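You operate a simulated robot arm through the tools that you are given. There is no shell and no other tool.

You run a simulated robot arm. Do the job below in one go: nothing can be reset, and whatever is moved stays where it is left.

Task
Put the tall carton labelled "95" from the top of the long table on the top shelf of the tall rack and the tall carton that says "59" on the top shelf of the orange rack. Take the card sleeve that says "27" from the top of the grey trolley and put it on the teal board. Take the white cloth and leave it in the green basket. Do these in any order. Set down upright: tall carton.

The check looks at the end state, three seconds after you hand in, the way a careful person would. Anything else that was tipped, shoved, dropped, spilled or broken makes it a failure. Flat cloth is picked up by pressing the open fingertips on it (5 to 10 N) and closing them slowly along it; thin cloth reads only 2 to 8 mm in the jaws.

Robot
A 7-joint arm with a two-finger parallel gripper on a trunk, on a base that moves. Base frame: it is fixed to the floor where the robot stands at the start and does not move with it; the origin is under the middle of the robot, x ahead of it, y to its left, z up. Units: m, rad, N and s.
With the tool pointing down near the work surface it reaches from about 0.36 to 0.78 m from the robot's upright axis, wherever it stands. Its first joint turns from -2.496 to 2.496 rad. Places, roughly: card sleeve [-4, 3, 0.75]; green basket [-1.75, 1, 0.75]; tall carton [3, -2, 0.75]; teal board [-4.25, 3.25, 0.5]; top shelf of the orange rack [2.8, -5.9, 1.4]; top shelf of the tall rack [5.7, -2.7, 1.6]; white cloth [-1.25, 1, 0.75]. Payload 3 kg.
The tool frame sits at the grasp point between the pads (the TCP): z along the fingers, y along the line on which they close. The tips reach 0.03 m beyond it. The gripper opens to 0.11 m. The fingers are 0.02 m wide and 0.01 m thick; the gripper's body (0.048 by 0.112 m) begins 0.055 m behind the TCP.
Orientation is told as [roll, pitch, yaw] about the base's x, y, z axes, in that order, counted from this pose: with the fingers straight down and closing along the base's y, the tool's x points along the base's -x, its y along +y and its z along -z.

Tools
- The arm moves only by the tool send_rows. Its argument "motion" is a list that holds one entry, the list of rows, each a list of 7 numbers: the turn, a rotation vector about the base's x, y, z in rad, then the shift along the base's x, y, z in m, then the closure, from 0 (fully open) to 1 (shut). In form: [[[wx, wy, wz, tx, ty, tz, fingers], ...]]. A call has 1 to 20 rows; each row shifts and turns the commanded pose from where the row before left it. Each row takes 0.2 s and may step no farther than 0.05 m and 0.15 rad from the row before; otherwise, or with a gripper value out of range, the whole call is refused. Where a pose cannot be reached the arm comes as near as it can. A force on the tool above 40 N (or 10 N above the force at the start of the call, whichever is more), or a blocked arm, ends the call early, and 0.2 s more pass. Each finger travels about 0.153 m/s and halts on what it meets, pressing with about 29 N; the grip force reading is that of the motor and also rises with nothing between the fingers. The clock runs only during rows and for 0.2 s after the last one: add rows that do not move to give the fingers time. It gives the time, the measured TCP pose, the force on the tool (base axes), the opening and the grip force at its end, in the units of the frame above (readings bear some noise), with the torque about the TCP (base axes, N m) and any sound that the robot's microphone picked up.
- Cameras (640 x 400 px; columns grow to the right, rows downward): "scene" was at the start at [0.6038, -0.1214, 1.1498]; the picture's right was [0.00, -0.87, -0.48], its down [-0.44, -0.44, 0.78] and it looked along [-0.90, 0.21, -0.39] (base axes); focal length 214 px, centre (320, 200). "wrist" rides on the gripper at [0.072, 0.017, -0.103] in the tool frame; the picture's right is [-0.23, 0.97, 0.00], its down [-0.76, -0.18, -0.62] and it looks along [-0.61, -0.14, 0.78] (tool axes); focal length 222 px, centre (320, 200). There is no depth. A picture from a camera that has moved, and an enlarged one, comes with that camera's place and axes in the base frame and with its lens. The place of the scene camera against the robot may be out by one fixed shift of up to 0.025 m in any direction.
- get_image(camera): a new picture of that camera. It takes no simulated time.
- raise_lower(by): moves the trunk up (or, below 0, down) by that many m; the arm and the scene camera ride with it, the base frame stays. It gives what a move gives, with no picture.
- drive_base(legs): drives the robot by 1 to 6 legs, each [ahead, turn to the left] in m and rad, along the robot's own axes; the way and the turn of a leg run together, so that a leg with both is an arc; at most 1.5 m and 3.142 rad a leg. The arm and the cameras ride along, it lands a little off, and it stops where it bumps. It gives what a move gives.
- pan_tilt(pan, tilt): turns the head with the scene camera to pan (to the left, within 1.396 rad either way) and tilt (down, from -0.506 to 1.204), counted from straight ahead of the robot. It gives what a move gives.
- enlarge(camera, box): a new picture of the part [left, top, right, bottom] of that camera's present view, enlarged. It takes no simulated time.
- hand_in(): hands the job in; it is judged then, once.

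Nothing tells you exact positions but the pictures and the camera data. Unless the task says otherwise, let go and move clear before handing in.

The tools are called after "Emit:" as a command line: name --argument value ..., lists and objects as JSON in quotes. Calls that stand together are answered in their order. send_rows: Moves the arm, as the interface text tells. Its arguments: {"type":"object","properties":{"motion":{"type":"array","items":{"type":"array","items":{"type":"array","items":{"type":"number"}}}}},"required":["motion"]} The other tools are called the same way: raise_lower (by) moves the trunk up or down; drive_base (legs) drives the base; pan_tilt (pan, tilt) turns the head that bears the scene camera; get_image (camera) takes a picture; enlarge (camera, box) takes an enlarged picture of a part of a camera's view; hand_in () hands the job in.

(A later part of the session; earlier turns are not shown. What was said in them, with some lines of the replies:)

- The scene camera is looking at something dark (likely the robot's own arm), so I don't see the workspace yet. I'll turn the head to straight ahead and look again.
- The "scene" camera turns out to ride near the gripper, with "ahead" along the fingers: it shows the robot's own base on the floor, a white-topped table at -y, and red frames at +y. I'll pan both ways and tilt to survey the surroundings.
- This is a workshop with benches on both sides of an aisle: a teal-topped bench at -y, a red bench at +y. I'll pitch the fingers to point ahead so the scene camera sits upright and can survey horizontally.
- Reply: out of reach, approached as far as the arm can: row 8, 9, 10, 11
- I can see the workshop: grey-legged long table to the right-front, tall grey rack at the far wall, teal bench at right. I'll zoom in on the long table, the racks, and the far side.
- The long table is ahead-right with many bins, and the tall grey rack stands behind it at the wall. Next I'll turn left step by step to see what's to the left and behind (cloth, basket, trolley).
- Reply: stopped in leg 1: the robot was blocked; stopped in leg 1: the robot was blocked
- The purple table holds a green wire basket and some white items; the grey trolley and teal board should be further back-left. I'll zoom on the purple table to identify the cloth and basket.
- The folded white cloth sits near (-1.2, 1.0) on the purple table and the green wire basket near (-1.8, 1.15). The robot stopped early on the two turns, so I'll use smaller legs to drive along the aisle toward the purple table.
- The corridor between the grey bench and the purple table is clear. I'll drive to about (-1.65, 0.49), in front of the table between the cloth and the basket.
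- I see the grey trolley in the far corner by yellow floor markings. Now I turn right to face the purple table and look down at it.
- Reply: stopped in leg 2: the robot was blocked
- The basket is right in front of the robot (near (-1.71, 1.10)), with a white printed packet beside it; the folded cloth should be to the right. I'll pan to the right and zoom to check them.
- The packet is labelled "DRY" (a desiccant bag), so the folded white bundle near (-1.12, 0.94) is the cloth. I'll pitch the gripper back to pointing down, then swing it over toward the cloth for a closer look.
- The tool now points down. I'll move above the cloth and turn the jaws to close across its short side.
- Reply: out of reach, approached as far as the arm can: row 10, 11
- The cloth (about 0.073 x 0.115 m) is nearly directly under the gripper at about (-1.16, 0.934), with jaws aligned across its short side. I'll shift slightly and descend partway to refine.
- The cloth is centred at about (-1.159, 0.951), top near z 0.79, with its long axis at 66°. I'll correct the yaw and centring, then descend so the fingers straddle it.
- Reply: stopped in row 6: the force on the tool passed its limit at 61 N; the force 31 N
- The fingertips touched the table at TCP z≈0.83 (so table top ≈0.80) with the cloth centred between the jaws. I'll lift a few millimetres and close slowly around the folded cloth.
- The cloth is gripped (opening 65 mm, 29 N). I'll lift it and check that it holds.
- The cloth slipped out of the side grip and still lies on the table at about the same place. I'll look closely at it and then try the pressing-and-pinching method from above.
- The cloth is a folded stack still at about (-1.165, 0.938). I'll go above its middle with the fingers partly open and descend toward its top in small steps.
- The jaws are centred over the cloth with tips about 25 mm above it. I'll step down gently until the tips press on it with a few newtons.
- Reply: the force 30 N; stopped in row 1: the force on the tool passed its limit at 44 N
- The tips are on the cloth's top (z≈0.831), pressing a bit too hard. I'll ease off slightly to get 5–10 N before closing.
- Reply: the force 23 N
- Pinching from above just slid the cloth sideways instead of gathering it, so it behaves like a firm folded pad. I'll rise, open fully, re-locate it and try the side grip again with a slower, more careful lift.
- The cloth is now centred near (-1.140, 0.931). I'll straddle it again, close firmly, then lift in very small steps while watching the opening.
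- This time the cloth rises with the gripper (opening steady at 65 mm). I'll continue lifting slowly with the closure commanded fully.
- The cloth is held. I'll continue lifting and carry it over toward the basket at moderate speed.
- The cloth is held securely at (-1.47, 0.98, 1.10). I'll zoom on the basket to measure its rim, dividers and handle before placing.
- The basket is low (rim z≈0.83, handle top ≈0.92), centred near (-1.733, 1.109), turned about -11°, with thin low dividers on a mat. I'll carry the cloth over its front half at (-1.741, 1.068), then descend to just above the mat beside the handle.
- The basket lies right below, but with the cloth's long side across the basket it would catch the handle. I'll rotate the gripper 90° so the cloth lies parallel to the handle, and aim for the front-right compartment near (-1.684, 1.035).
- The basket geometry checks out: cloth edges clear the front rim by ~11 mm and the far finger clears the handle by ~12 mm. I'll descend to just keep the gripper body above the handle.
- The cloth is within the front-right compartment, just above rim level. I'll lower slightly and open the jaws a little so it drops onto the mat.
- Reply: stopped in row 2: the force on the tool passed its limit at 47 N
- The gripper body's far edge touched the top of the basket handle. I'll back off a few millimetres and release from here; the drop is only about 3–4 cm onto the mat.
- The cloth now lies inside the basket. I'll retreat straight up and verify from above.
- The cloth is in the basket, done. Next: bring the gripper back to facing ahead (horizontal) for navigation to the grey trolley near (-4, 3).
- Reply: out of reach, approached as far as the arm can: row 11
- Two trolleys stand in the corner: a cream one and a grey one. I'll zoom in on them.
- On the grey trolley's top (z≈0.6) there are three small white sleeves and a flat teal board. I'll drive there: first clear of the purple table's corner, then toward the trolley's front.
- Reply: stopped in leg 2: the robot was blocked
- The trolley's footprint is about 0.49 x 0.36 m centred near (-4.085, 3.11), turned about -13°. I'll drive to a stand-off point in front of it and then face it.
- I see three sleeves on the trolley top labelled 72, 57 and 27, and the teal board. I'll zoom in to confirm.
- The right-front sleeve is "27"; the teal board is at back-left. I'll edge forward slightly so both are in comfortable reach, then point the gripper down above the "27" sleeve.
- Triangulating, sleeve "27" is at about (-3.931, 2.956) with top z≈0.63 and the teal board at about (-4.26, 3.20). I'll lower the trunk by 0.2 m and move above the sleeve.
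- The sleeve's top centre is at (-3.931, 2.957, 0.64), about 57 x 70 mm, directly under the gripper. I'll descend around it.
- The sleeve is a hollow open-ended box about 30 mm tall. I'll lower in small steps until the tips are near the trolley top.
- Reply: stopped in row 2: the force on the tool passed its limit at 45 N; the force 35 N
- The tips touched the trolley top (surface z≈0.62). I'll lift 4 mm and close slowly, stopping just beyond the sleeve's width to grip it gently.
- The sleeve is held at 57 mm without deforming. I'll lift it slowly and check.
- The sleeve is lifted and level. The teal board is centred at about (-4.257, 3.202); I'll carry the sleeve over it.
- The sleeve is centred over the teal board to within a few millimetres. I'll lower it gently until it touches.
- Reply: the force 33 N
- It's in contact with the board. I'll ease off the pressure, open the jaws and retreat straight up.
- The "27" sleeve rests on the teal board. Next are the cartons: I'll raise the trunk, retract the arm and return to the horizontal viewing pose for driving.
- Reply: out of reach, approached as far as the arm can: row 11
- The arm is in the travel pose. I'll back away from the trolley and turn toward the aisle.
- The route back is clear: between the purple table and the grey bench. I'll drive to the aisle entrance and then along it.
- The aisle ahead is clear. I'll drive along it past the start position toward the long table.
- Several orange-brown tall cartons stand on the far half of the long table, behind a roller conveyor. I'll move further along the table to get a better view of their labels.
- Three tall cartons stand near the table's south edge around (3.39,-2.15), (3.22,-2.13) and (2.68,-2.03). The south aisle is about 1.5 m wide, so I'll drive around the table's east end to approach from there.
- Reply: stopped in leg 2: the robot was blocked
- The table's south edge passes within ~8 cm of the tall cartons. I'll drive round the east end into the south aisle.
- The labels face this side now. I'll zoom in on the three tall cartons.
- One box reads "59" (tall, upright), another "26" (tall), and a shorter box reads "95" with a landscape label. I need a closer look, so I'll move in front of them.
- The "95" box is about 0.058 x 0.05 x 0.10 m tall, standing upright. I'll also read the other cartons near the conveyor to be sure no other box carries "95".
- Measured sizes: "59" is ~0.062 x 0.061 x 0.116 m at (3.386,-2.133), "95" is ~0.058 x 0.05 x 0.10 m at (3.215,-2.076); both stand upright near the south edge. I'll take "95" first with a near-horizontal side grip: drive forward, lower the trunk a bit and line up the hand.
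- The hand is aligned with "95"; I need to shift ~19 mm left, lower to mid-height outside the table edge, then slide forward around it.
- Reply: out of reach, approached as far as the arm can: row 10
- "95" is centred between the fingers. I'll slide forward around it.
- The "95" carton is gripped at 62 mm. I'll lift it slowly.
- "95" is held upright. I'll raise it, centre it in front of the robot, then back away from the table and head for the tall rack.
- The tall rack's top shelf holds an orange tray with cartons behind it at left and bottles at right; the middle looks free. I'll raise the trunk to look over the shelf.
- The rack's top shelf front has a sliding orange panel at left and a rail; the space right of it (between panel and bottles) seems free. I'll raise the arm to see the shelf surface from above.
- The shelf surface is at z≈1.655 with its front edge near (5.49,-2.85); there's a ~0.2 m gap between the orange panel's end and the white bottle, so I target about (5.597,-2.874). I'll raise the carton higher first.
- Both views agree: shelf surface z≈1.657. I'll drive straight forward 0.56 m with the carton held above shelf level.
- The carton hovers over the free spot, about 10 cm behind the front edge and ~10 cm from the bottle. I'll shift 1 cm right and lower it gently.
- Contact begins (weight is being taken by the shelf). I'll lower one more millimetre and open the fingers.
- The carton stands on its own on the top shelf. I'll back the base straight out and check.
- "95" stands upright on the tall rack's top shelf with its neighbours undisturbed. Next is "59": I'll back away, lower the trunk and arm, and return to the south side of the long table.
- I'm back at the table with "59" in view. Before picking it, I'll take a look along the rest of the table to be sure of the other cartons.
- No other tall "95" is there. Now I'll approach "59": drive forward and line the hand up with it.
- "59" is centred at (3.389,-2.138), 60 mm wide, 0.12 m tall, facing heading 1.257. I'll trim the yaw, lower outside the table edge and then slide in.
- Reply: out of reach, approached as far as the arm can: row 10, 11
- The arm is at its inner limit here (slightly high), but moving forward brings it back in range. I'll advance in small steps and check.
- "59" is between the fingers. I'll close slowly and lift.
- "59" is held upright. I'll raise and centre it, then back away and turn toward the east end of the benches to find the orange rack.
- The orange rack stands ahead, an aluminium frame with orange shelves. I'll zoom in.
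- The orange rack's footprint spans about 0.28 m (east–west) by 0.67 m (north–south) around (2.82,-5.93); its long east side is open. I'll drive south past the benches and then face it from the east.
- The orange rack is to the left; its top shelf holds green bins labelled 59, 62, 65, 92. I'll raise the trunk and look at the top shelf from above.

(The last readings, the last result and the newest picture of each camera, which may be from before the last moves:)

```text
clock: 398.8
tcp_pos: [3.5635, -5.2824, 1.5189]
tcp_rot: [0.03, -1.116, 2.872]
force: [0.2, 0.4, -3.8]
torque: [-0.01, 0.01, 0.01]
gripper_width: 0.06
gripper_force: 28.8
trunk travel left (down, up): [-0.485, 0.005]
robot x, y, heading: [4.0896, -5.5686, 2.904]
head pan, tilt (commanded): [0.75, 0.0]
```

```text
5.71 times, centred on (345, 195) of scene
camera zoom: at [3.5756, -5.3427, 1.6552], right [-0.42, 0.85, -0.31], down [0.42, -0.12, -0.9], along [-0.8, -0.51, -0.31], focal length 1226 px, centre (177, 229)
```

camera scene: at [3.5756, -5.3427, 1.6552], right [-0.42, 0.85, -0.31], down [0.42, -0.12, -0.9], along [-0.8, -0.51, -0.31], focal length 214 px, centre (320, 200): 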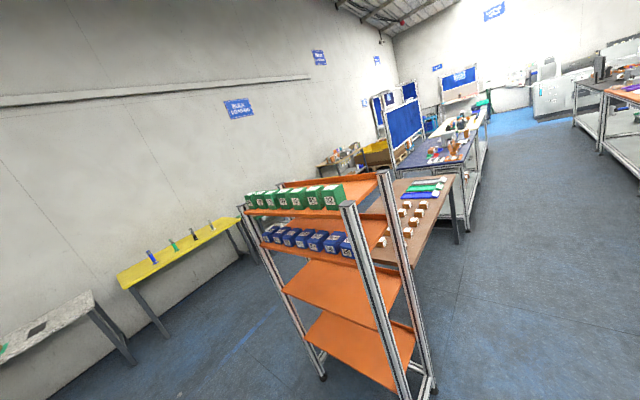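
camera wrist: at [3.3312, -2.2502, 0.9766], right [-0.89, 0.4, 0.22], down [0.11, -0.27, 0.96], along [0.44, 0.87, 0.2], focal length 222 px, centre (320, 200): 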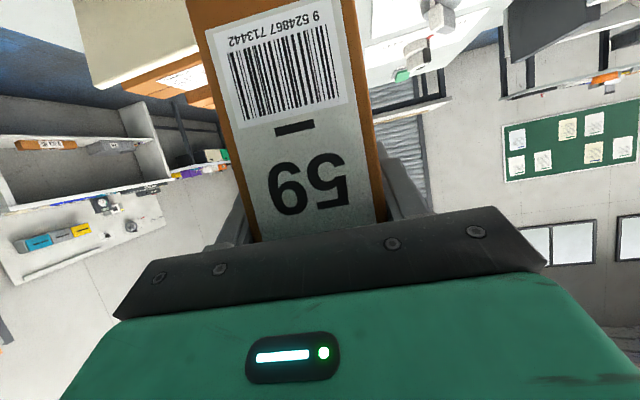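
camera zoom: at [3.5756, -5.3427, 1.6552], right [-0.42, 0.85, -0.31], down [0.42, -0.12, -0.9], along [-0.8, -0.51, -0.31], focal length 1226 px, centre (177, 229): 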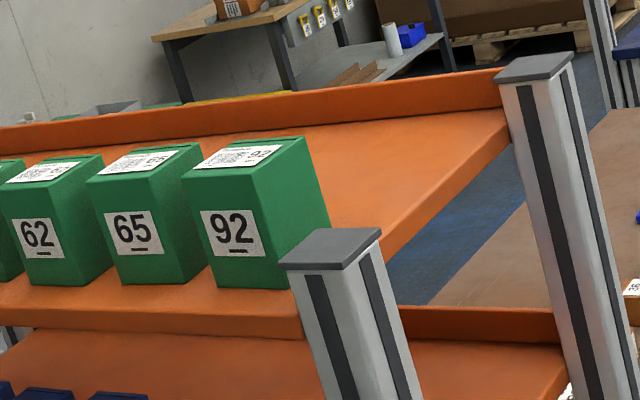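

The top shelf (z≈1.39) has seven green boxes along its east edge, with a free strip ~0.2 m deep behind them toward the west lip; the north end is open. I'll place "59" from the north side, so I raise the hand and drive to the north of the rack.

Emit:
send_rows --motion '[[[0, 0, 0, 0, 0, 0.01, 1.0], [0, 0, 0, 0, 0, 0.02, 1.0], [0, 0, 0, 0, 0, 0.025, 1.0], [0, 0, 0, 0, 0, 0.025, 1.0], [0, 0, 0, 0, 0, 0.02, 1.0], [0, 0, 0, 0, 0, 0.01, 1.0], [0, 0, 0, 0, 0, 0, 1.0]]]'

Emit:
drive_base --legs '[[0, -0.26], [1.1, 0]]'

Emit:
pan_tilt --pan 1.0 --tilt 0.1

Emit:
get_image --camera "scene"

```text
clock: 400.4
tcp_pos: [3.5624, -5.2828, 1.6299]
tcp_rot: [0.028, -1.113, 2.871]
force: [0.0, -0.7, -4.2]
torque: [-0.01, 0.03, 0.01]
gripper_width: 0.0596
gripper_force: 28.5
trunk travel left (down, up): [-0.485, 0.005]
robot x, y, heading: [4.0886, -5.5702, 2.901]
head pan, tilt (commanded): [0.75, 0.0]
```

```text
clock: 406.9
tcp_pos: [2.7058, -4.6312, 1.6308]
tcp_rot: [0.028, -1.114, 2.605]
force: [-0.4, 0.6, -2.4]
torque: [0.01, 0.0, 0.01]
gripper_width: 0.0601
gripper_force: 29.2
trunk travel left (down, up): [-0.485, 0.005]
robot x, y, heading: [3.1387, -5.0478, 2.631]
head pan, tilt (commanded): [0.75, 0.0]
```

```text
clock: 407.7
tcp_pos: [2.7049, -4.6296, 1.6306]
tcp_rot: [0.029, -1.113, 2.606]
force: [0.2, 0.1, -2.5]
torque: [0.01, 0.01, 0.02]
gripper_width: 0.06
gripper_force: 29.4
trunk travel left (down, up): [-0.485, 0.005]
robot x, y, heading: [3.1373, -5.0484, 2.63]
head pan, tilt (commanded): [1.0, 0.099]
```

```text
taken
camera scene: at [2.7094, -4.7095, 1.7664], right [-0.4, 0.84, -0.38], down [0.46, -0.18, -0.87], along [-0.79, -0.52, -0.32], focal length 214 px, centre (320, 200)
```

scene: 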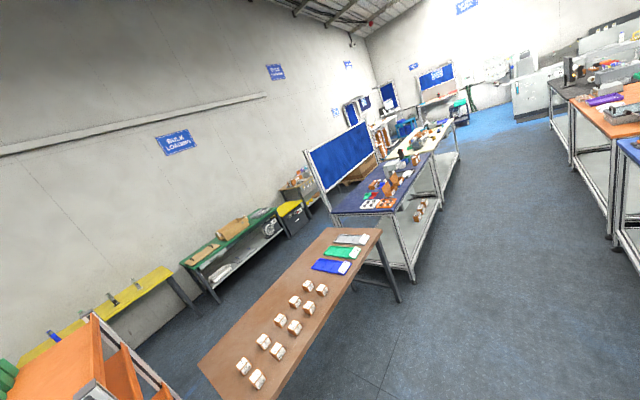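

Emit:
drive_base --legs '[[0.2, 0]]'

Emit:
drive_base --legs '[[0, 0.92]]'

Emit:
drive_base --legs '[[0, 0.92]]'

Emit:
pan_tilt --pan 0 --tilt 0.3

Emit:
get_image --camera "scene"

```text
clock: 409.3
tcp_pos: [2.5314, -4.5305, 1.6312]
tcp_rot: [0.027, -1.11, 2.605]
force: [-1.2, -0.6, -3.8]
torque: [-0.01, 0.02, -0.01]
gripper_width: 0.06
gripper_force: 28.9
trunk travel left (down, up): [-0.485, 0.005]
robot x, y, heading: [2.965, -4.948, 2.627]
head pan, tilt (commanded): [1.0, 0.099]
```

```text
clock: 412.1
tcp_pos: [2.3727, -5.0407, 1.631]
tcp_rot: [0.028, -1.113, -2.76]
force: [0.2, 1.0, -2.8]
torque: [0.0, -0.03, 0.02]
gripper_width: 0.0602
gripper_force: 28.6
trunk travel left (down, up): [-0.485, 0.005]
robot x, y, heading: [2.953, -4.9213, -2.731]
head pan, tilt (commanded): [1.0, 0.099]
```

```text
clock: 414.9
tcp_pos: [2.7015, -5.4611, 1.6311]
tcp_rot: [0.028, -1.11, -1.829]
force: [-0.1, -0.3, -3.7]
torque: [0.0, 0.0, 0.01]
gripper_width: 0.0598
gripper_force: 28.8
trunk travel left (down, up): [-0.485, 0.005]
robot x, y, heading: [2.9243, -4.9138, -1.803]
head pan, tilt (commanded): [1.0, 0.099]
```

```text
clock: 416.2
tcp_pos: [2.7024, -5.4601, 1.6328]
tcp_rot: [0.027, -1.112, -1.829]
force: [0.9, 0.4, -4.2]
torque: [-0.02, 0.02, 0.04]
gripper_width: 0.06
gripper_force: 28.7
trunk travel left (down, up): [-0.485, 0.005]
robot x, y, heading: [2.9249, -4.915, -1.809]
head pan, tilt (commanded): [0.0, 0.3]
```

```text
taken
camera scene: at [2.7173, -5.463, 1.7307], right [-0.97, 0.23, -0.01], down [0.17, 0.67, -0.73], along [-0.16, -0.71, -0.69], focal length 214 px, centre (320, 200)
```

scene: 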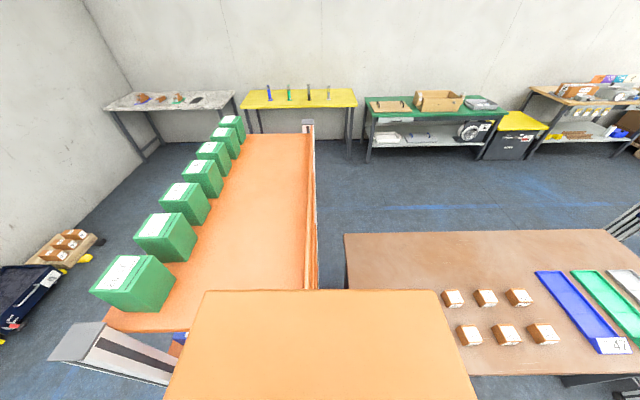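

I'm now looking south along the shelf: green boxes on the left (east), a free strip ~0.23 m wide in the middle, the low lip on the right. My target is about (2.817,-5.687); I'll drive forward 0.15 m and then shift the hand left over the strip.

Emit:
drive_base --legs '[[0.15, 0]]'

Emit:
send_rows --motion '[[[0, 0, 0, 0.008, -0.002, 0, 1.0], [0, 0, 0, 0.015, -0.003, 0, 1.0], [0, 0, 0, 0.02, -0.0045, 0, 1.0], [0, 0, 0, 0.02, -0.0045, 0, 1.0], [0, 0, 0, 0.02, -0.0045, 0, 1.0], [0, 0, 0, 0.02, -0.0045, 0, 1.0], [0, 0, 0, 0.02, -0.0045, 0, 1.0], [0, 0, 0, 0.018, -0.004, 0, 1.0], [0, 0, 0, 0.01, -0.002, 0, 1.0], [0, 0, 0, 0.005, -0.001, 0, 1.0], [0, 0, 0, 0, 0, 0, 1.0]]]'

Emit:
get_image --camera "scene"

Emit:
get_image --camera "wrist"

```text
clock: 417.6
tcp_pos: [2.6674, -5.6044, 1.6327]
tcp_rot: [0.029, -1.112, -1.827]
force: [-0.1, 0.2, -3.2]
torque: [0.01, 0.01, 0.02]
gripper_width: 0.0599
gripper_force: 29.0
trunk travel left (down, up): [-0.485, 0.005]
robot x, y, heading: [2.8892, -5.0607, -1.805]
head pan, tilt (commanded): [0.0, 0.3]
```

```text
clock: 419.9
tcp_pos: [2.8229, -5.6385, 1.633]
tcp_rot: [0.027, -1.112, -1.83]
force: [-0.5, -0.3, -4.0]
torque: [0.01, 0.03, -0.06]
gripper_width: 0.0597
gripper_force: 28.6
trunk travel left (down, up): [-0.485, 0.005]
robot x, y, heading: [2.8856, -5.0614, -1.81]
head pan, tilt (commanded): [0.0, 0.3]
```

```text
taken
camera scene: at [2.839, -5.6412, 1.7314], right [-0.97, 0.23, -0.01], down [0.17, 0.67, -0.73], along [-0.16, -0.71, -0.69], focal length 214 px, centre (320, 200)
```

scene: 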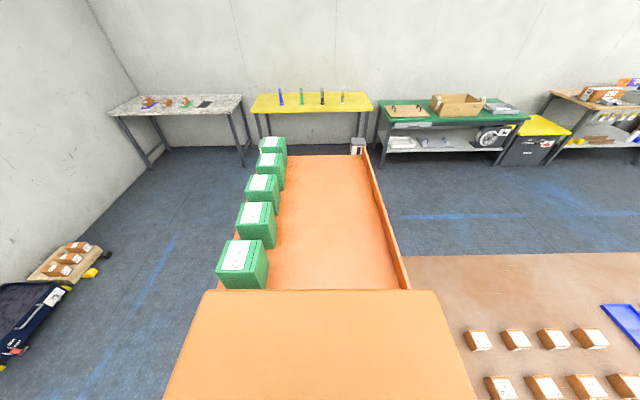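

```text
taken
camera wrist: at [2.8695, -5.5201, 1.6135], right [0.92, -0.32, 0.22], down [-0.13, 0.26, 0.96], along [-0.36, -0.91, 0.2], focal length 222 px, centre (320, 200)
```

wrist: 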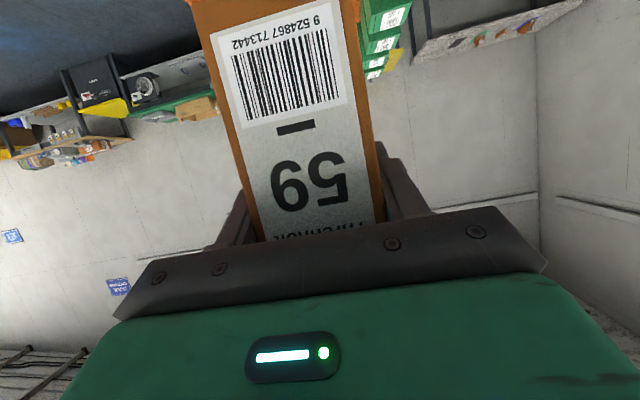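

The hand is over the strip; its centre is about 2.5 cm further right. I'll shift right 2.5 cm, forward 5.5 cm, and lower part-way.

Emit:
send_rows --motion '[[[0, 0, 0, -0.01, -0.005, 0, 1.0], [0, 0, 0, -0.012, -0.015, 0, 1.0], [0, 0, 0, -0.01, -0.017, 0, 1.0], [0, 0, 0, -0.005, -0.011, 0, 1.0], [0, 0, 0, 0, 0, -0.015, 1.0], [0, 0, 0, 0, 0, -0.02, 1.0], [0, 0, 0, 0, 0, -0.02, 1.0], [0, 0, 0, 0, 0, -0.02, 1.0], [0, 0, 0, 0, 0, -0.015, 1.0], [0, 0, 0, 0, 0, 0, 1.0]]]'

Emit:
get_image --camera "scene"

Emit:
get_image --camera "wrist"

Emit:
pan_tilt --pan 0.6 --tilt 0.6

Emit:
get_image --camera "scene"

```text
clock: 422.1
tcp_pos: [2.7862, -5.6865, 1.5433]
tcp_rot: [0.029, -1.114, -1.828]
force: [0.1, -0.1, -3.7]
torque: [-0.04, 0.03, 0.0]
gripper_width: 0.0601
gripper_force: 28.8
trunk travel left (down, up): [-0.485, 0.005]
robot x, y, heading: [2.8866, -5.0634, -1.805]
head pan, tilt (commanded): [0.0, 0.3]
```

```text
taken
camera scene: at [2.8014, -5.689, 1.6407], right [-0.97, 0.23, -0.01], down [0.17, 0.67, -0.73], along [-0.16, -0.71, -0.69], focal length 214 px, centre (320, 200)
```

scene: 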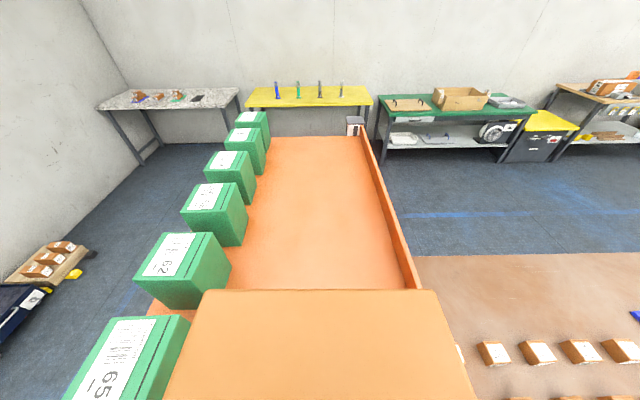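

```text
taken
camera wrist: at [2.8318, -5.568, 1.5228], right [0.92, -0.32, 0.22], down [-0.13, 0.26, 0.96], along [-0.36, -0.91, 0.2], focal length 222 px, centre (320, 200)
```

wrist: 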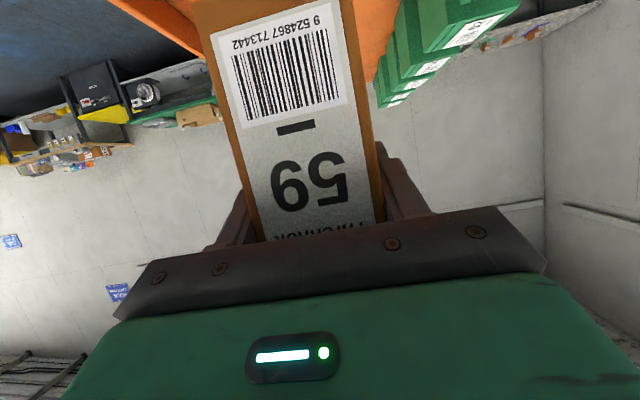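

```text
clock: 423.1
tcp_pos: [2.7865, -5.6855, 1.5428]
tcp_rot: [0.029, -1.113, -1.826]
force: [-0.5, -0.9, -3.0]
torque: [0.01, -0.02, 0.03]
gripper_width: 0.06
gripper_force: 28.9
trunk travel left (down, up): [-0.485, 0.005]
robot x, y, heading: [2.886, -5.0573, -1.808]
head pan, tilt (commanded): [0.6, 0.6]
```

```text
taken
camera scene: at [2.857, -5.6709, 1.6257], right [-0.92, -0.3, -0.26], down [-0.12, 0.83, -0.54], along [0.38, -0.46, -0.8], focal length 214 px, centre (320, 200)
```

scene: 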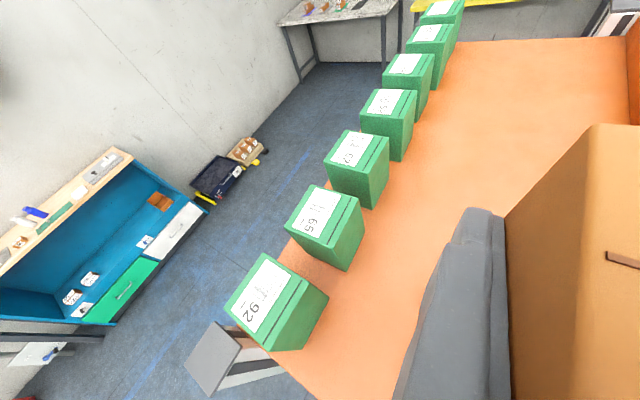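

The carton is centred in the free strip with good clearance to boxes and lip. I'll lower it slowly to the shelf.

Emit:
send_rows --motion '[[[0, 0, 0, 0, 0, -0.01, 1.0], [0, 0, 0, 0, 0, -0.015, 1.0], [0, 0, 0, 0, 0, -0.01, 1.0], [0, 0, 0, 0, 0, -0.005, 1.0], [0, 0, 0, 0, 0, -0.004, 1.0]]]'

Emit:
send_rows --motion '[[[0, 0, 0, 0, 0, -0.003, 1.0], [0, 0, 0, 0, 0, -0.002, 1.0]]]'

Emit:
send_rows --motion '[[[0, 0, 0, 0, 0, -0.003, 1.0], [0, 0, 0, 0, 0, -0.002, 1.0]]]'

Emit:
get_image --camera "scene"

```text
clock: 424.4
tcp_pos: [2.7873, -5.6859, 1.4982]
tcp_rot: [0.029, -1.112, -1.828]
force: [-0.1, 0.1, -2.4]
torque: [0.02, -0.05, -0.01]
gripper_width: 0.0597
gripper_force: 29.4
trunk travel left (down, up): [-0.485, 0.005]
robot x, y, heading: [2.8837, -5.0573, -1.808]
head pan, tilt (commanded): [0.6, 0.6]
```

```text
clock: 424.9
tcp_pos: [2.7859, -5.6861, 1.4937]
tcp_rot: [0.029, -1.112, -1.829]
force: [-0.1, -0.1, -3.3]
torque: [-0.03, 0.02, -0.02]
gripper_width: 0.0597
gripper_force: 29.1
trunk travel left (down, up): [-0.485, 0.005]
robot x, y, heading: [2.8909, -5.0584, -1.806]
head pan, tilt (commanded): [0.6, 0.6]
```

```text
clock: 425.6
tcp_pos: [2.7851, -5.6867, 1.4884]
tcp_rot: [0.029, -1.111, -1.827]
force: [-0.1, 0.3, -3.6]
torque: [-0.01, 0.01, -0.02]
gripper_width: 0.0598
gripper_force: 28.7
trunk travel left (down, up): [-0.485, 0.005]
robot x, y, heading: [2.8897, -5.0593, -1.806]
head pan, tilt (commanded): [0.6, 0.6]
```

```text
taken
camera scene: at [2.8569, -5.6718, 1.5716], right [-0.92, -0.3, -0.26], down [-0.12, 0.83, -0.54], along [0.38, -0.46, -0.8], focal length 214 px, centre (320, 200)
```

scene: 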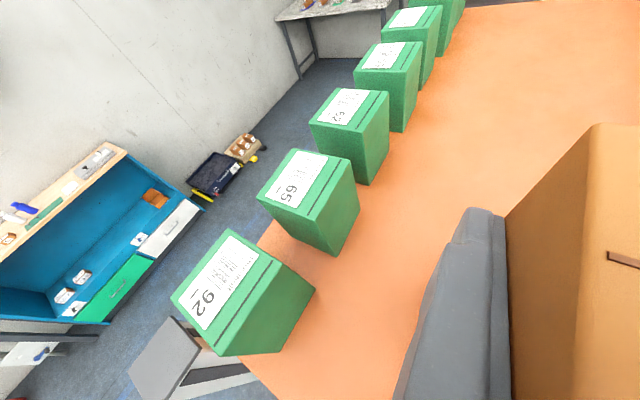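

Emit:
send_rows --motion '[[[0, 0, 0, 0, 0, -0.003, 1.0], [0, 0, 0, 0, 0, -0.002, 1.0]]]'

Emit:
send_rows --motion '[[[0, 0, 0, 0, 0, -0.002, 1.0], [0, 0, 0, 0, 0, -0.002, 1.0]]]'

Emit:
send_rows --motion '[[[0, 0, 0, 0, 0, -0.002, 1.0], [0, 0, 0, 0, 0, -0.001, 1.0]]]'

```text
clock: 426.1
tcp_pos: [2.7845, -5.6875, 1.4842]
tcp_rot: [0.027, -1.113, -1.828]
force: [0.6, -0.8, -2.8]
torque: [0.0, -0.03, -0.03]
gripper_width: 0.0599
gripper_force: 29.4
trunk travel left (down, up): [-0.485, 0.005]
robot x, y, heading: [2.8896, -5.0588, -1.807]
head pan, tilt (commanded): [0.6, 0.6]
```

```text
clock: 426.8
tcp_pos: [2.7852, -5.6873, 1.4802]
tcp_rot: [0.027, -1.112, -1.826]
force: [-0.9, -0.5, -3.3]
torque: [0.03, 0.0, -0.01]
gripper_width: 0.06
gripper_force: 29.1
trunk travel left (down, up): [-0.485, 0.005]
robot x, y, heading: [2.8887, -5.0584, -1.809]
head pan, tilt (commanded): [0.6, 0.6]
```

```text
clock: 427.4
tcp_pos: [2.7864, -5.6861, 1.4775]
tcp_rot: [0.029, -1.11, -1.831]
force: [0.2, 0.4, -3.6]
torque: [0.0, 0.02, 0.05]
gripper_width: 0.0599
gripper_force: 28.8
trunk travel left (down, up): [-0.485, 0.005]
robot x, y, heading: [2.8902, -5.0561, -1.808]
head pan, tilt (commanded): [0.6, 0.6]
```

Emit:
send_rows --motion '[[[0, 0, 0, 0, 0, -0.002, 1.0], [0, 0, 0, 0, 0, -0.001, 1.0]]]'

Emit:
send_rows --motion '[[[0, 0, 0, 0, 0, -0.002, 1.0], [0, 0, 0, 0, 0, -0.001, 1.0]]]'

Emit:
send_rows --motion '[[[0, 0, 0, 0, 0, -0.002, 1.0], [0, 0, 0, 0, 0, -0.001, 1.0]]]'

```text
clock: 427.9
tcp_pos: [2.7861, -5.6871, 1.473]
tcp_rot: [0.027, -1.11, -1.829]
force: [0.9, -0.3, -2.8]
torque: [0.0, 0.01, -0.02]
gripper_width: 0.06
gripper_force: 28.8
trunk travel left (down, up): [-0.485, 0.005]
robot x, y, heading: [2.8907, -5.0546, -1.807]
head pan, tilt (commanded): [0.6, 0.6]
```

```text
clock: 428.6
tcp_pos: [2.7858, -5.6865, 1.4704]
tcp_rot: [0.029, -1.11, -1.827]
force: [-0.1, -1.4, -2.6]
torque: [-0.03, -0.02, 0.02]
gripper_width: 0.0601
gripper_force: 29.5
trunk travel left (down, up): [-0.485, 0.005]
robot x, y, heading: [2.89, -5.0606, -1.807]
head pan, tilt (commanded): [0.6, 0.6]
```

```text
clock: 429.1
tcp_pos: [2.7852, -5.687, 1.4668]
tcp_rot: [0.026, -1.111, -1.828]
force: [0.6, -0.6, -3.3]
torque: [-0.03, 0.02, -0.01]
gripper_width: 0.06
gripper_force: 29.1
trunk travel left (down, up): [-0.485, 0.005]
robot x, y, heading: [2.885, -5.0553, -1.805]
head pan, tilt (commanded): [0.6, 0.6]
```

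Emit:
send_rows --motion '[[[0, 0, 0, 0, 0, -0.002, 1.0], [0, 0, 0, 0, 0, -0.001, 1.0]]]'

Emit:
send_rows --motion '[[[0, 0, 0, 0, 0, -0.002, 1.0], [0, 0, 0, 0, 0, -0.001, 1.0]]]'

Emit:
send_rows --motion '[[[0, 0, 0, 0, 0, -0.002, 1.0], [0, 0, 0, 0, 0, -0.001, 1.0]]]'

```text
clock: 429.8
tcp_pos: [2.7855, -5.6865, 1.4637]
tcp_rot: [0.029, -1.113, -1.83]
force: [0.1, 0.3, -2.7]
torque: [-0.03, -0.03, 0.02]
gripper_width: 0.06
gripper_force: 29.5
trunk travel left (down, up): [-0.485, 0.005]
robot x, y, heading: [2.8872, -5.0605, -1.81]
head pan, tilt (commanded): [0.6, 0.6]
```

```text
clock: 430.4
tcp_pos: [2.786, -5.6875, 1.4614]
tcp_rot: [0.029, -1.111, -1.828]
force: [-0.6, 0.5, -2.9]
torque: [-0.04, -0.01, -0.02]
gripper_width: 0.0598
gripper_force: 29.6
trunk travel left (down, up): [-0.485, 0.005]
robot x, y, heading: [2.8888, -5.0605, -1.805]
head pan, tilt (commanded): [0.6, 0.6]
```

```text
clock: 430.9
tcp_pos: [2.7867, -5.6874, 1.4582]
tcp_rot: [0.028, -1.111, -1.829]
force: [0.4, 0.5, -3.2]
torque: [-0.02, 0.0, -0.03]
gripper_width: 0.0597
gripper_force: 28.4
trunk travel left (down, up): [-0.485, 0.005]
robot x, y, heading: [2.8888, -5.0631, -1.807]
head pan, tilt (commanded): [0.6, 0.6]
```

Emit:
get_image --camera "wrist"

Emit:
pan_tilt --pan 0 --tilt 0.3

Emit:
get_image --camera "scene"

```text
taken
camera wrist: at [2.832, -5.5684, 1.4386], right [0.92, -0.32, 0.22], down [-0.13, 0.26, 0.96], along [-0.36, -0.91, 0.2], focal length 222 px, centre (320, 200)
```

wrist: 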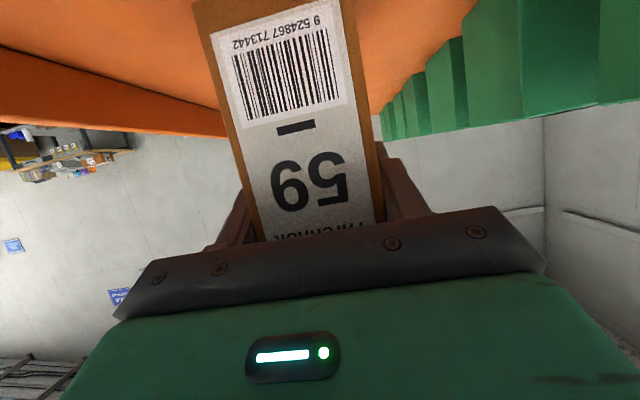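

```text
clock: 431.9
tcp_pos: [2.7865, -5.6868, 1.4588]
tcp_rot: [0.028, -1.11, -1.829]
force: [-0.7, -0.2, -3.0]
torque: [-0.01, -0.02, 0.01]
gripper_width: 0.06
gripper_force: 29.2
trunk travel left (down, up): [-0.485, 0.005]
robot x, y, heading: [2.8879, -5.0588, -1.806]
head pan, tilt (commanded): [0.0, 0.3]
```

```text
taken
camera scene: at [2.8016, -5.6895, 1.5565], right [-0.97, 0.23, -0.01], down [0.17, 0.67, -0.73], along [-0.16, -0.71, -0.69], focal length 214 px, centre (320, 200)
```

scene: 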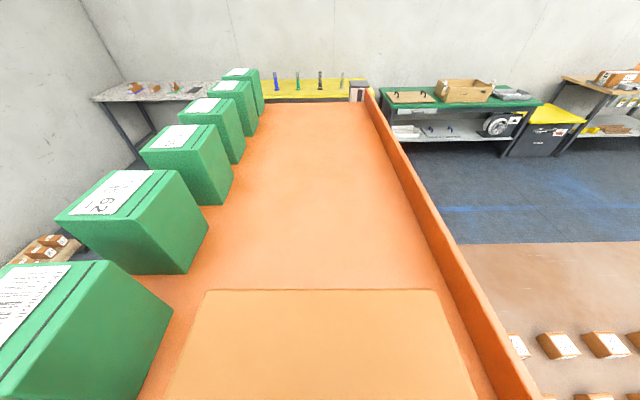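

Emit:
send_rows --motion '[[[0, 0, 0, 0, 0, -0.002, 1.0], [0, 0, 0, 0, 0, -0.001, 1.0]]]'

Emit:
send_rows --motion '[[[0, 0, 0, 0, 0, -0.002, 1.0], [0, 0, 0, 0, 0, -0.001, 1.0]]]'

Emit:
send_rows --motion '[[[0, 0, 0, 0, 0, -0.002, 1.0], [0, 0, 0, 0, 0, -0.001, 1.0]]]'

Emit:
send_rows --motion '[[[0, 0, 0, 0, 0, -0.002, 1.0], [0, 0, 0, 0, 0, -0.001, 1.0]]]'

```text
clock: 432.6
tcp_pos: [2.7855, -5.6859, 1.4551]
tcp_rot: [0.029, -1.112, -1.828]
force: [1.1, -0.2, -3.0]
torque: [-0.01, 0.02, -0.03]
gripper_width: 0.0599
gripper_force: 28.7
trunk travel left (down, up): [-0.485, 0.005]
robot x, y, heading: [2.8897, -5.0581, -1.804]
head pan, tilt (commanded): [0.0, 0.3]
```

```text
clock: 433.1
tcp_pos: [2.7859, -5.686, 1.4544]
tcp_rot: [0.029, -1.114, -1.829]
force: [-3.0, 0.7, 10.7]
torque: [0.15, 0.61, 0.02]
gripper_width: 0.0602
gripper_force: 28.8
trunk travel left (down, up): [-0.485, 0.005]
robot x, y, heading: [2.8876, -5.0615, -1.803]
head pan, tilt (commanded): [0.0, 0.3]
```

```text
clock: 433.8
tcp_pos: [2.7874, -5.685, 1.4512]
tcp_rot: [0.029, -1.116, -1.828]
force: [0.4, -2.6, 25.1]
torque: [0.15, 0.5, 0.26]
gripper_width: 0.0593
gripper_force: 29.3
trunk travel left (down, up): [-0.485, 0.005]
robot x, y, heading: [2.8903, -5.0561, -1.813]
head pan, tilt (commanded): [0.0, 0.3]
```

```text
clock: 434.4
tcp_pos: [2.7884, -5.6844, 1.4478]
tcp_rot: [0.026, -1.117, -1.828]
force: [3.1, -1.6, 26.4]
torque: [0.19, 0.53, 0.1]
gripper_width: 0.0602
gripper_force: 28.5
trunk travel left (down, up): [-0.485, 0.005]
robot x, y, heading: [2.8869, -5.0557, -1.801]
head pan, tilt (commanded): [0.0, 0.3]
```

The carton touched down and I pressed slightly more than needed; I'll ease off 3 mm and open the fingers.

Emit:
send_rows --motion '[[[0, 0, 0, 0, 0, 0.002, 1.0], [0, 0, 0, 0, 0, 0, 1.0]]]'

```text
clock: 434.9
tcp_pos: [2.7857, -5.6856, 1.4472]
tcp_rot: [0.028, -1.108, -1.828]
force: [3.3, 2.0, 5.3]
torque: [-0.01, 0.07, -0.03]
gripper_width: 0.0598
gripper_force: 29.4
trunk travel left (down, up): [-0.485, 0.005]
robot x, y, heading: [2.891, -5.0596, -1.808]
head pan, tilt (commanded): [0.0, 0.3]
```

Emit:
send_rows --motion '[[[0, 0, 0, 0, 0, 0, 0.44], [0, 0, 0, 0, 0, 0, 0.4], [0, 0, 0, 0, 0, 0, 0.36], [0, 0, 0, 0, 0, 0, 0.32], [0, 0, 0, 0, 0, 0, 0.27], [0, 0, 0, 0, 0, 0, 0.22], [0, 0, 0, 0, 0, 0, 0.18], [0, 0, 0, 0, 0, 0, 0.18]]]'

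Emit:
get_image --camera "scene"

Emit:
get_image --camera "wrist"

```text
clock: 436.8
tcp_pos: [2.7865, -5.6859, 1.4491]
tcp_rot: [0.028, -1.113, -1.831]
force: [-0.3, 0.2, 0.4]
torque: [0.01, -0.02, -0.02]
gripper_width: 0.0902
gripper_force: 0.1
trunk travel left (down, up): [-0.485, 0.005]
robot x, y, heading: [2.8893, -5.0587, -1.809]
head pan, tilt (commanded): [0.0, 0.3]
```

```text
taken
camera scene: at [2.8014, -5.69, 1.5475], right [-0.97, 0.23, -0.01], down [0.17, 0.67, -0.73], along [-0.16, -0.71, -0.69], focal length 214 px, centre (320, 200)
```

scene: 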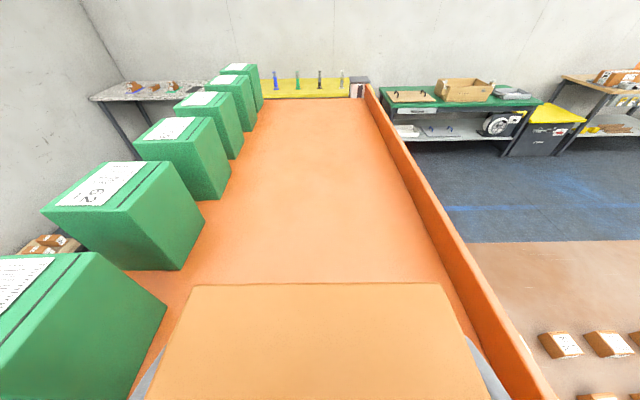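

```text
taken
camera wrist: at [2.8318, -5.569, 1.4296], right [0.92, -0.32, 0.22], down [-0.13, 0.26, 0.96], along [-0.36, -0.91, 0.2], focal length 222 px, centre (320, 200)
```

wrist: 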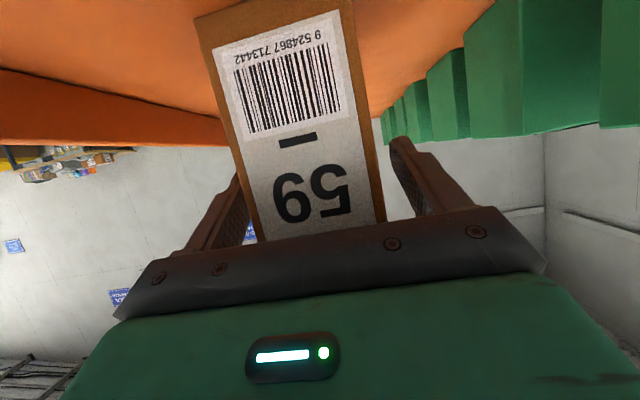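

"59" stands on the shelf. I'll back straight out and look.

Emit:
drive_base --legs '[[-0.3, 0]]'

Emit:
pan_tilt --pan 0 --tilt 0.1

Emit:
get_image --camera "scene"

```text
clock: 438.8
tcp_pos: [2.8536, -5.3926, 1.4489]
tcp_rot: [0.026, -1.112, -1.835]
force: [0.6, 0.3, 0.4]
torque: [0.01, 0.02, -0.05]
gripper_width: 0.09
gripper_force: 0.2
trunk travel left (down, up): [-0.485, 0.005]
robot x, y, heading: [2.9581, -4.764, -1.818]
head pan, tilt (commanded): [0.0, 0.3]
```

```text
clock: 439.5
tcp_pos: [2.8544, -5.3919, 1.4498]
tcp_rot: [0.028, -1.111, -1.834]
force: [-0.3, 0.4, 0.4]
torque: [-0.01, -0.02, -0.01]
gripper_width: 0.0903
gripper_force: 0.1
trunk travel left (down, up): [-0.485, 0.005]
robot x, y, heading: [2.9602, -4.7665, -1.814]
head pan, tilt (commanded): [0.0, 0.099]
```

```text
taken
camera scene: at [2.8678, -5.4019, 1.5652], right [-0.97, 0.24, -0.01], down [0.14, 0.51, -0.85], along [-0.19, -0.83, -0.53], focal length 214 px, centre (320, 200)
```

scene: 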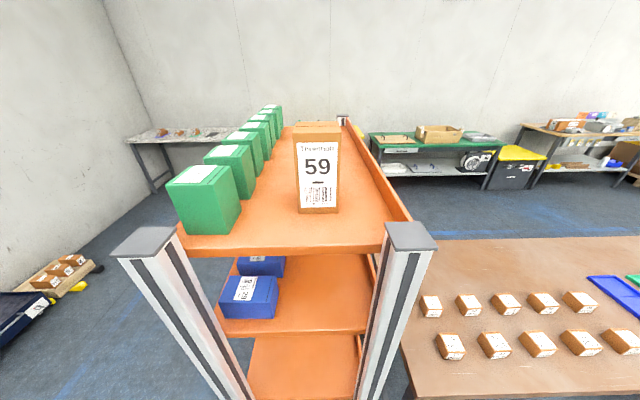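

"59" stands upright on the orange rack's top shelf, neighbours untouched. Before handing in, I want to double-check that no other tall "95" carton exists on the long table (something brown was visible inside the conveyor), so I'll raise the hand, turn to face north and look across.

Emit:
send_rows --motion '[[[0, 0, 0, 0, 0, 0.025, 0], [0, 0, 0, 0, 0, 0.025, 0], [0, 0, 0, 0, 0, 0.025, 0], [0, 0, 0, 0, 0, 0.025, 0], [0, 0, 0, 0, 0, 0.025, 0], [0, 0, 0, 0, 0, 0.025, 0], [0, 0, 0, 0, 0, 0.025, 0], [0, 0, 0, 0, 0, 0.025, 0], [0, 0, 0, 0, 0, 0.025, 0]]]'

Emit:
drive_base --legs '[[0, 1.1]]'

Emit:
drive_base --legs '[[0, 1.1]]'

Emit:
pan_tilt --pan 1.1 --tilt -0.1

Emit:
get_image --camera "scene"

```text
clock: 441.5
tcp_pos: [2.8547, -5.3934, 1.6744]
tcp_rot: [0.028, -1.114, -1.832]
force: [0.3, 0.2, -0.2]
torque: [0.0, -0.02, -0.01]
gripper_width: 0.1099
gripper_force: 0.1
trunk travel left (down, up): [-0.485, 0.005]
robot x, y, heading: [2.9543, -4.7624, -1.816]
head pan, tilt (commanded): [0.0, 0.099]
```

```text
clock: 444.8
tcp_pos: [3.4769, -5.1405, 1.6746]
tcp_rot: [0.029, -1.111, -0.727]
force: [-1.0, 0.3, 0.7]
torque: [-0.04, 0.01, 0.01]
gripper_width: 0.1098
gripper_force: 0.1
trunk travel left (down, up): [-0.485, 0.005]
robot x, y, heading: [2.9352, -4.7924, -0.709]
head pan, tilt (commanded): [0.0, 0.099]
```

```text
clock: 448.0
tcp_pos: [3.4875, -4.4669, 1.6754]
tcp_rot: [0.028, -1.112, 0.379]
force: [0.0, 0.3, 0.1]
torque: [0.0, 0.0, -0.02]
gripper_width: 0.1102
gripper_force: 0.0
trunk travel left (down, up): [-0.485, 0.005]
robot x, y, heading: [2.9484, -4.8269, 0.394]
head pan, tilt (commanded): [0.0, 0.099]
```

```text
clock: 449.4
tcp_pos: [3.4879, -4.4686, 1.6743]
tcp_rot: [0.027, -1.112, 0.379]
force: [0.4, -0.3, 0.4]
torque: [0.0, 0.01, -0.01]
gripper_width: 0.1101
gripper_force: 0.0
trunk travel left (down, up): [-0.485, 0.005]
robot x, y, heading: [2.9488, -4.8285, 0.393]
head pan, tilt (commanded): [1.1, -0.099]
```

```text
taken
camera scene: at [3.4485, -4.4093, 1.8307], right [0.91, -0.1, -0.4], down [-0.41, -0.07, -0.91], along [0.06, 0.99, -0.1], focal length 214 px, centre (320, 200)
```

scene: 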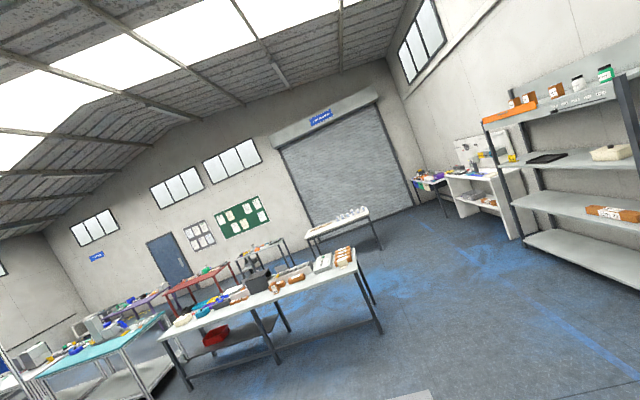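

Emit:
enlarge --camera "scene" --box '[165, 240, 285, 340]'

Emit:
enlarge --camera "scene" --box '[480, 55, 640, 135]'

Emit:
enlarge --camera "scene" --box '[215, 255, 265, 305]'

```text
4.00 times, centred on (225, 290) of scene
camera zoom: at [3.4485, -4.4093, 1.8307], right [0.91, -0.1, -0.4], down [-0.41, -0.07, -0.91], along [0.06, 0.99, -0.1], focal length 858 px, centre (700, -160)
```

zoom: 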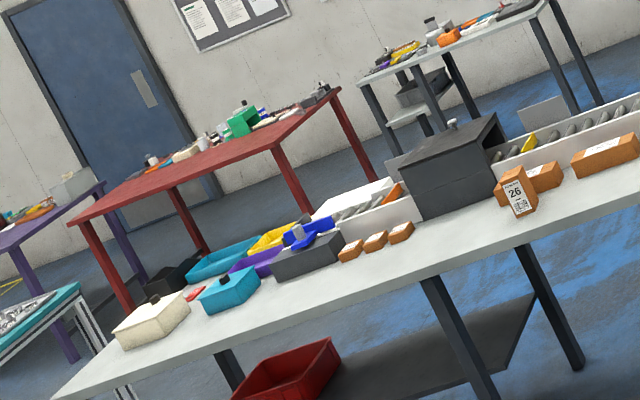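

```text
4.00 times, centred on (560, 95) of scene
camera zoom: at [3.4485, -4.4093, 1.8307], right [0.91, -0.1, -0.4], down [-0.41, -0.07, -0.91], along [0.06, 0.99, -0.1], focal length 858 px, centre (-640, 620)
```

zoom: 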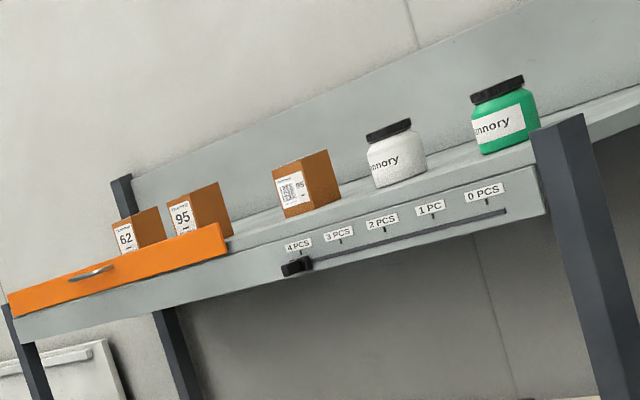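

```text
8.00 times, centred on (240, 280) of scene
camera zoom: at [3.4485, -4.4093, 1.8307], right [0.91, -0.1, -0.4], down [-0.41, -0.07, -0.91], along [0.06, 0.99, -0.1], focal length 1716 px, centre (960, -440)
```

zoom: 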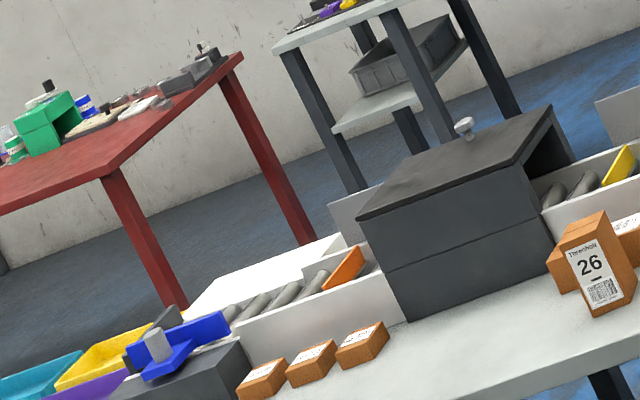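

Everything checks out: the brown thing on the conveyor is just a flap, "95" and "59" stand upright on their racks' top shelves, the "27" sleeve is on the teal board and the cloth is in the basket. The gripper is open and clear, so I hand in.

Emit:
hand_in

```text
The job is handed in.
```

I moved all four items to their places and handed the job in. I don't have the result of the check.

- **Tall carton "95":** it stands upright on the top shelf of the tall rack, in the gap between the orange panel and the white bottle. A portrait-labelled "95" carton was already on that shelf. The one I moved was the only tall "95" I found on the long table, though its label is landscape and it is slightly smaller than the others.
- **Tall carton "59":** it stands upright on the top shelf of the orange rack, in the free strip behind the green boxes.
- **Card sleeve "27":** it lies centred on the teal board on the grey trolley.
- **White cloth:** it lies in the front-right section of the green basket.

- **Cloth:** it slipped out of the first side grip and slid about 2 cm on the purple table when I tried pinching it from above. The second side grip held.
- **Basket handle:** while I was placing the cloth, the gripper body pressed on the handle (the move stopped at 47 N). The basket did not visibly move.
- **Base turns:** four of the early turns, near the red bench, the purple table and the tall rack, ended with a "blocked" message. I saw nothing knocked over or pushed.

The gripper was open and clear of everything when I handed in.
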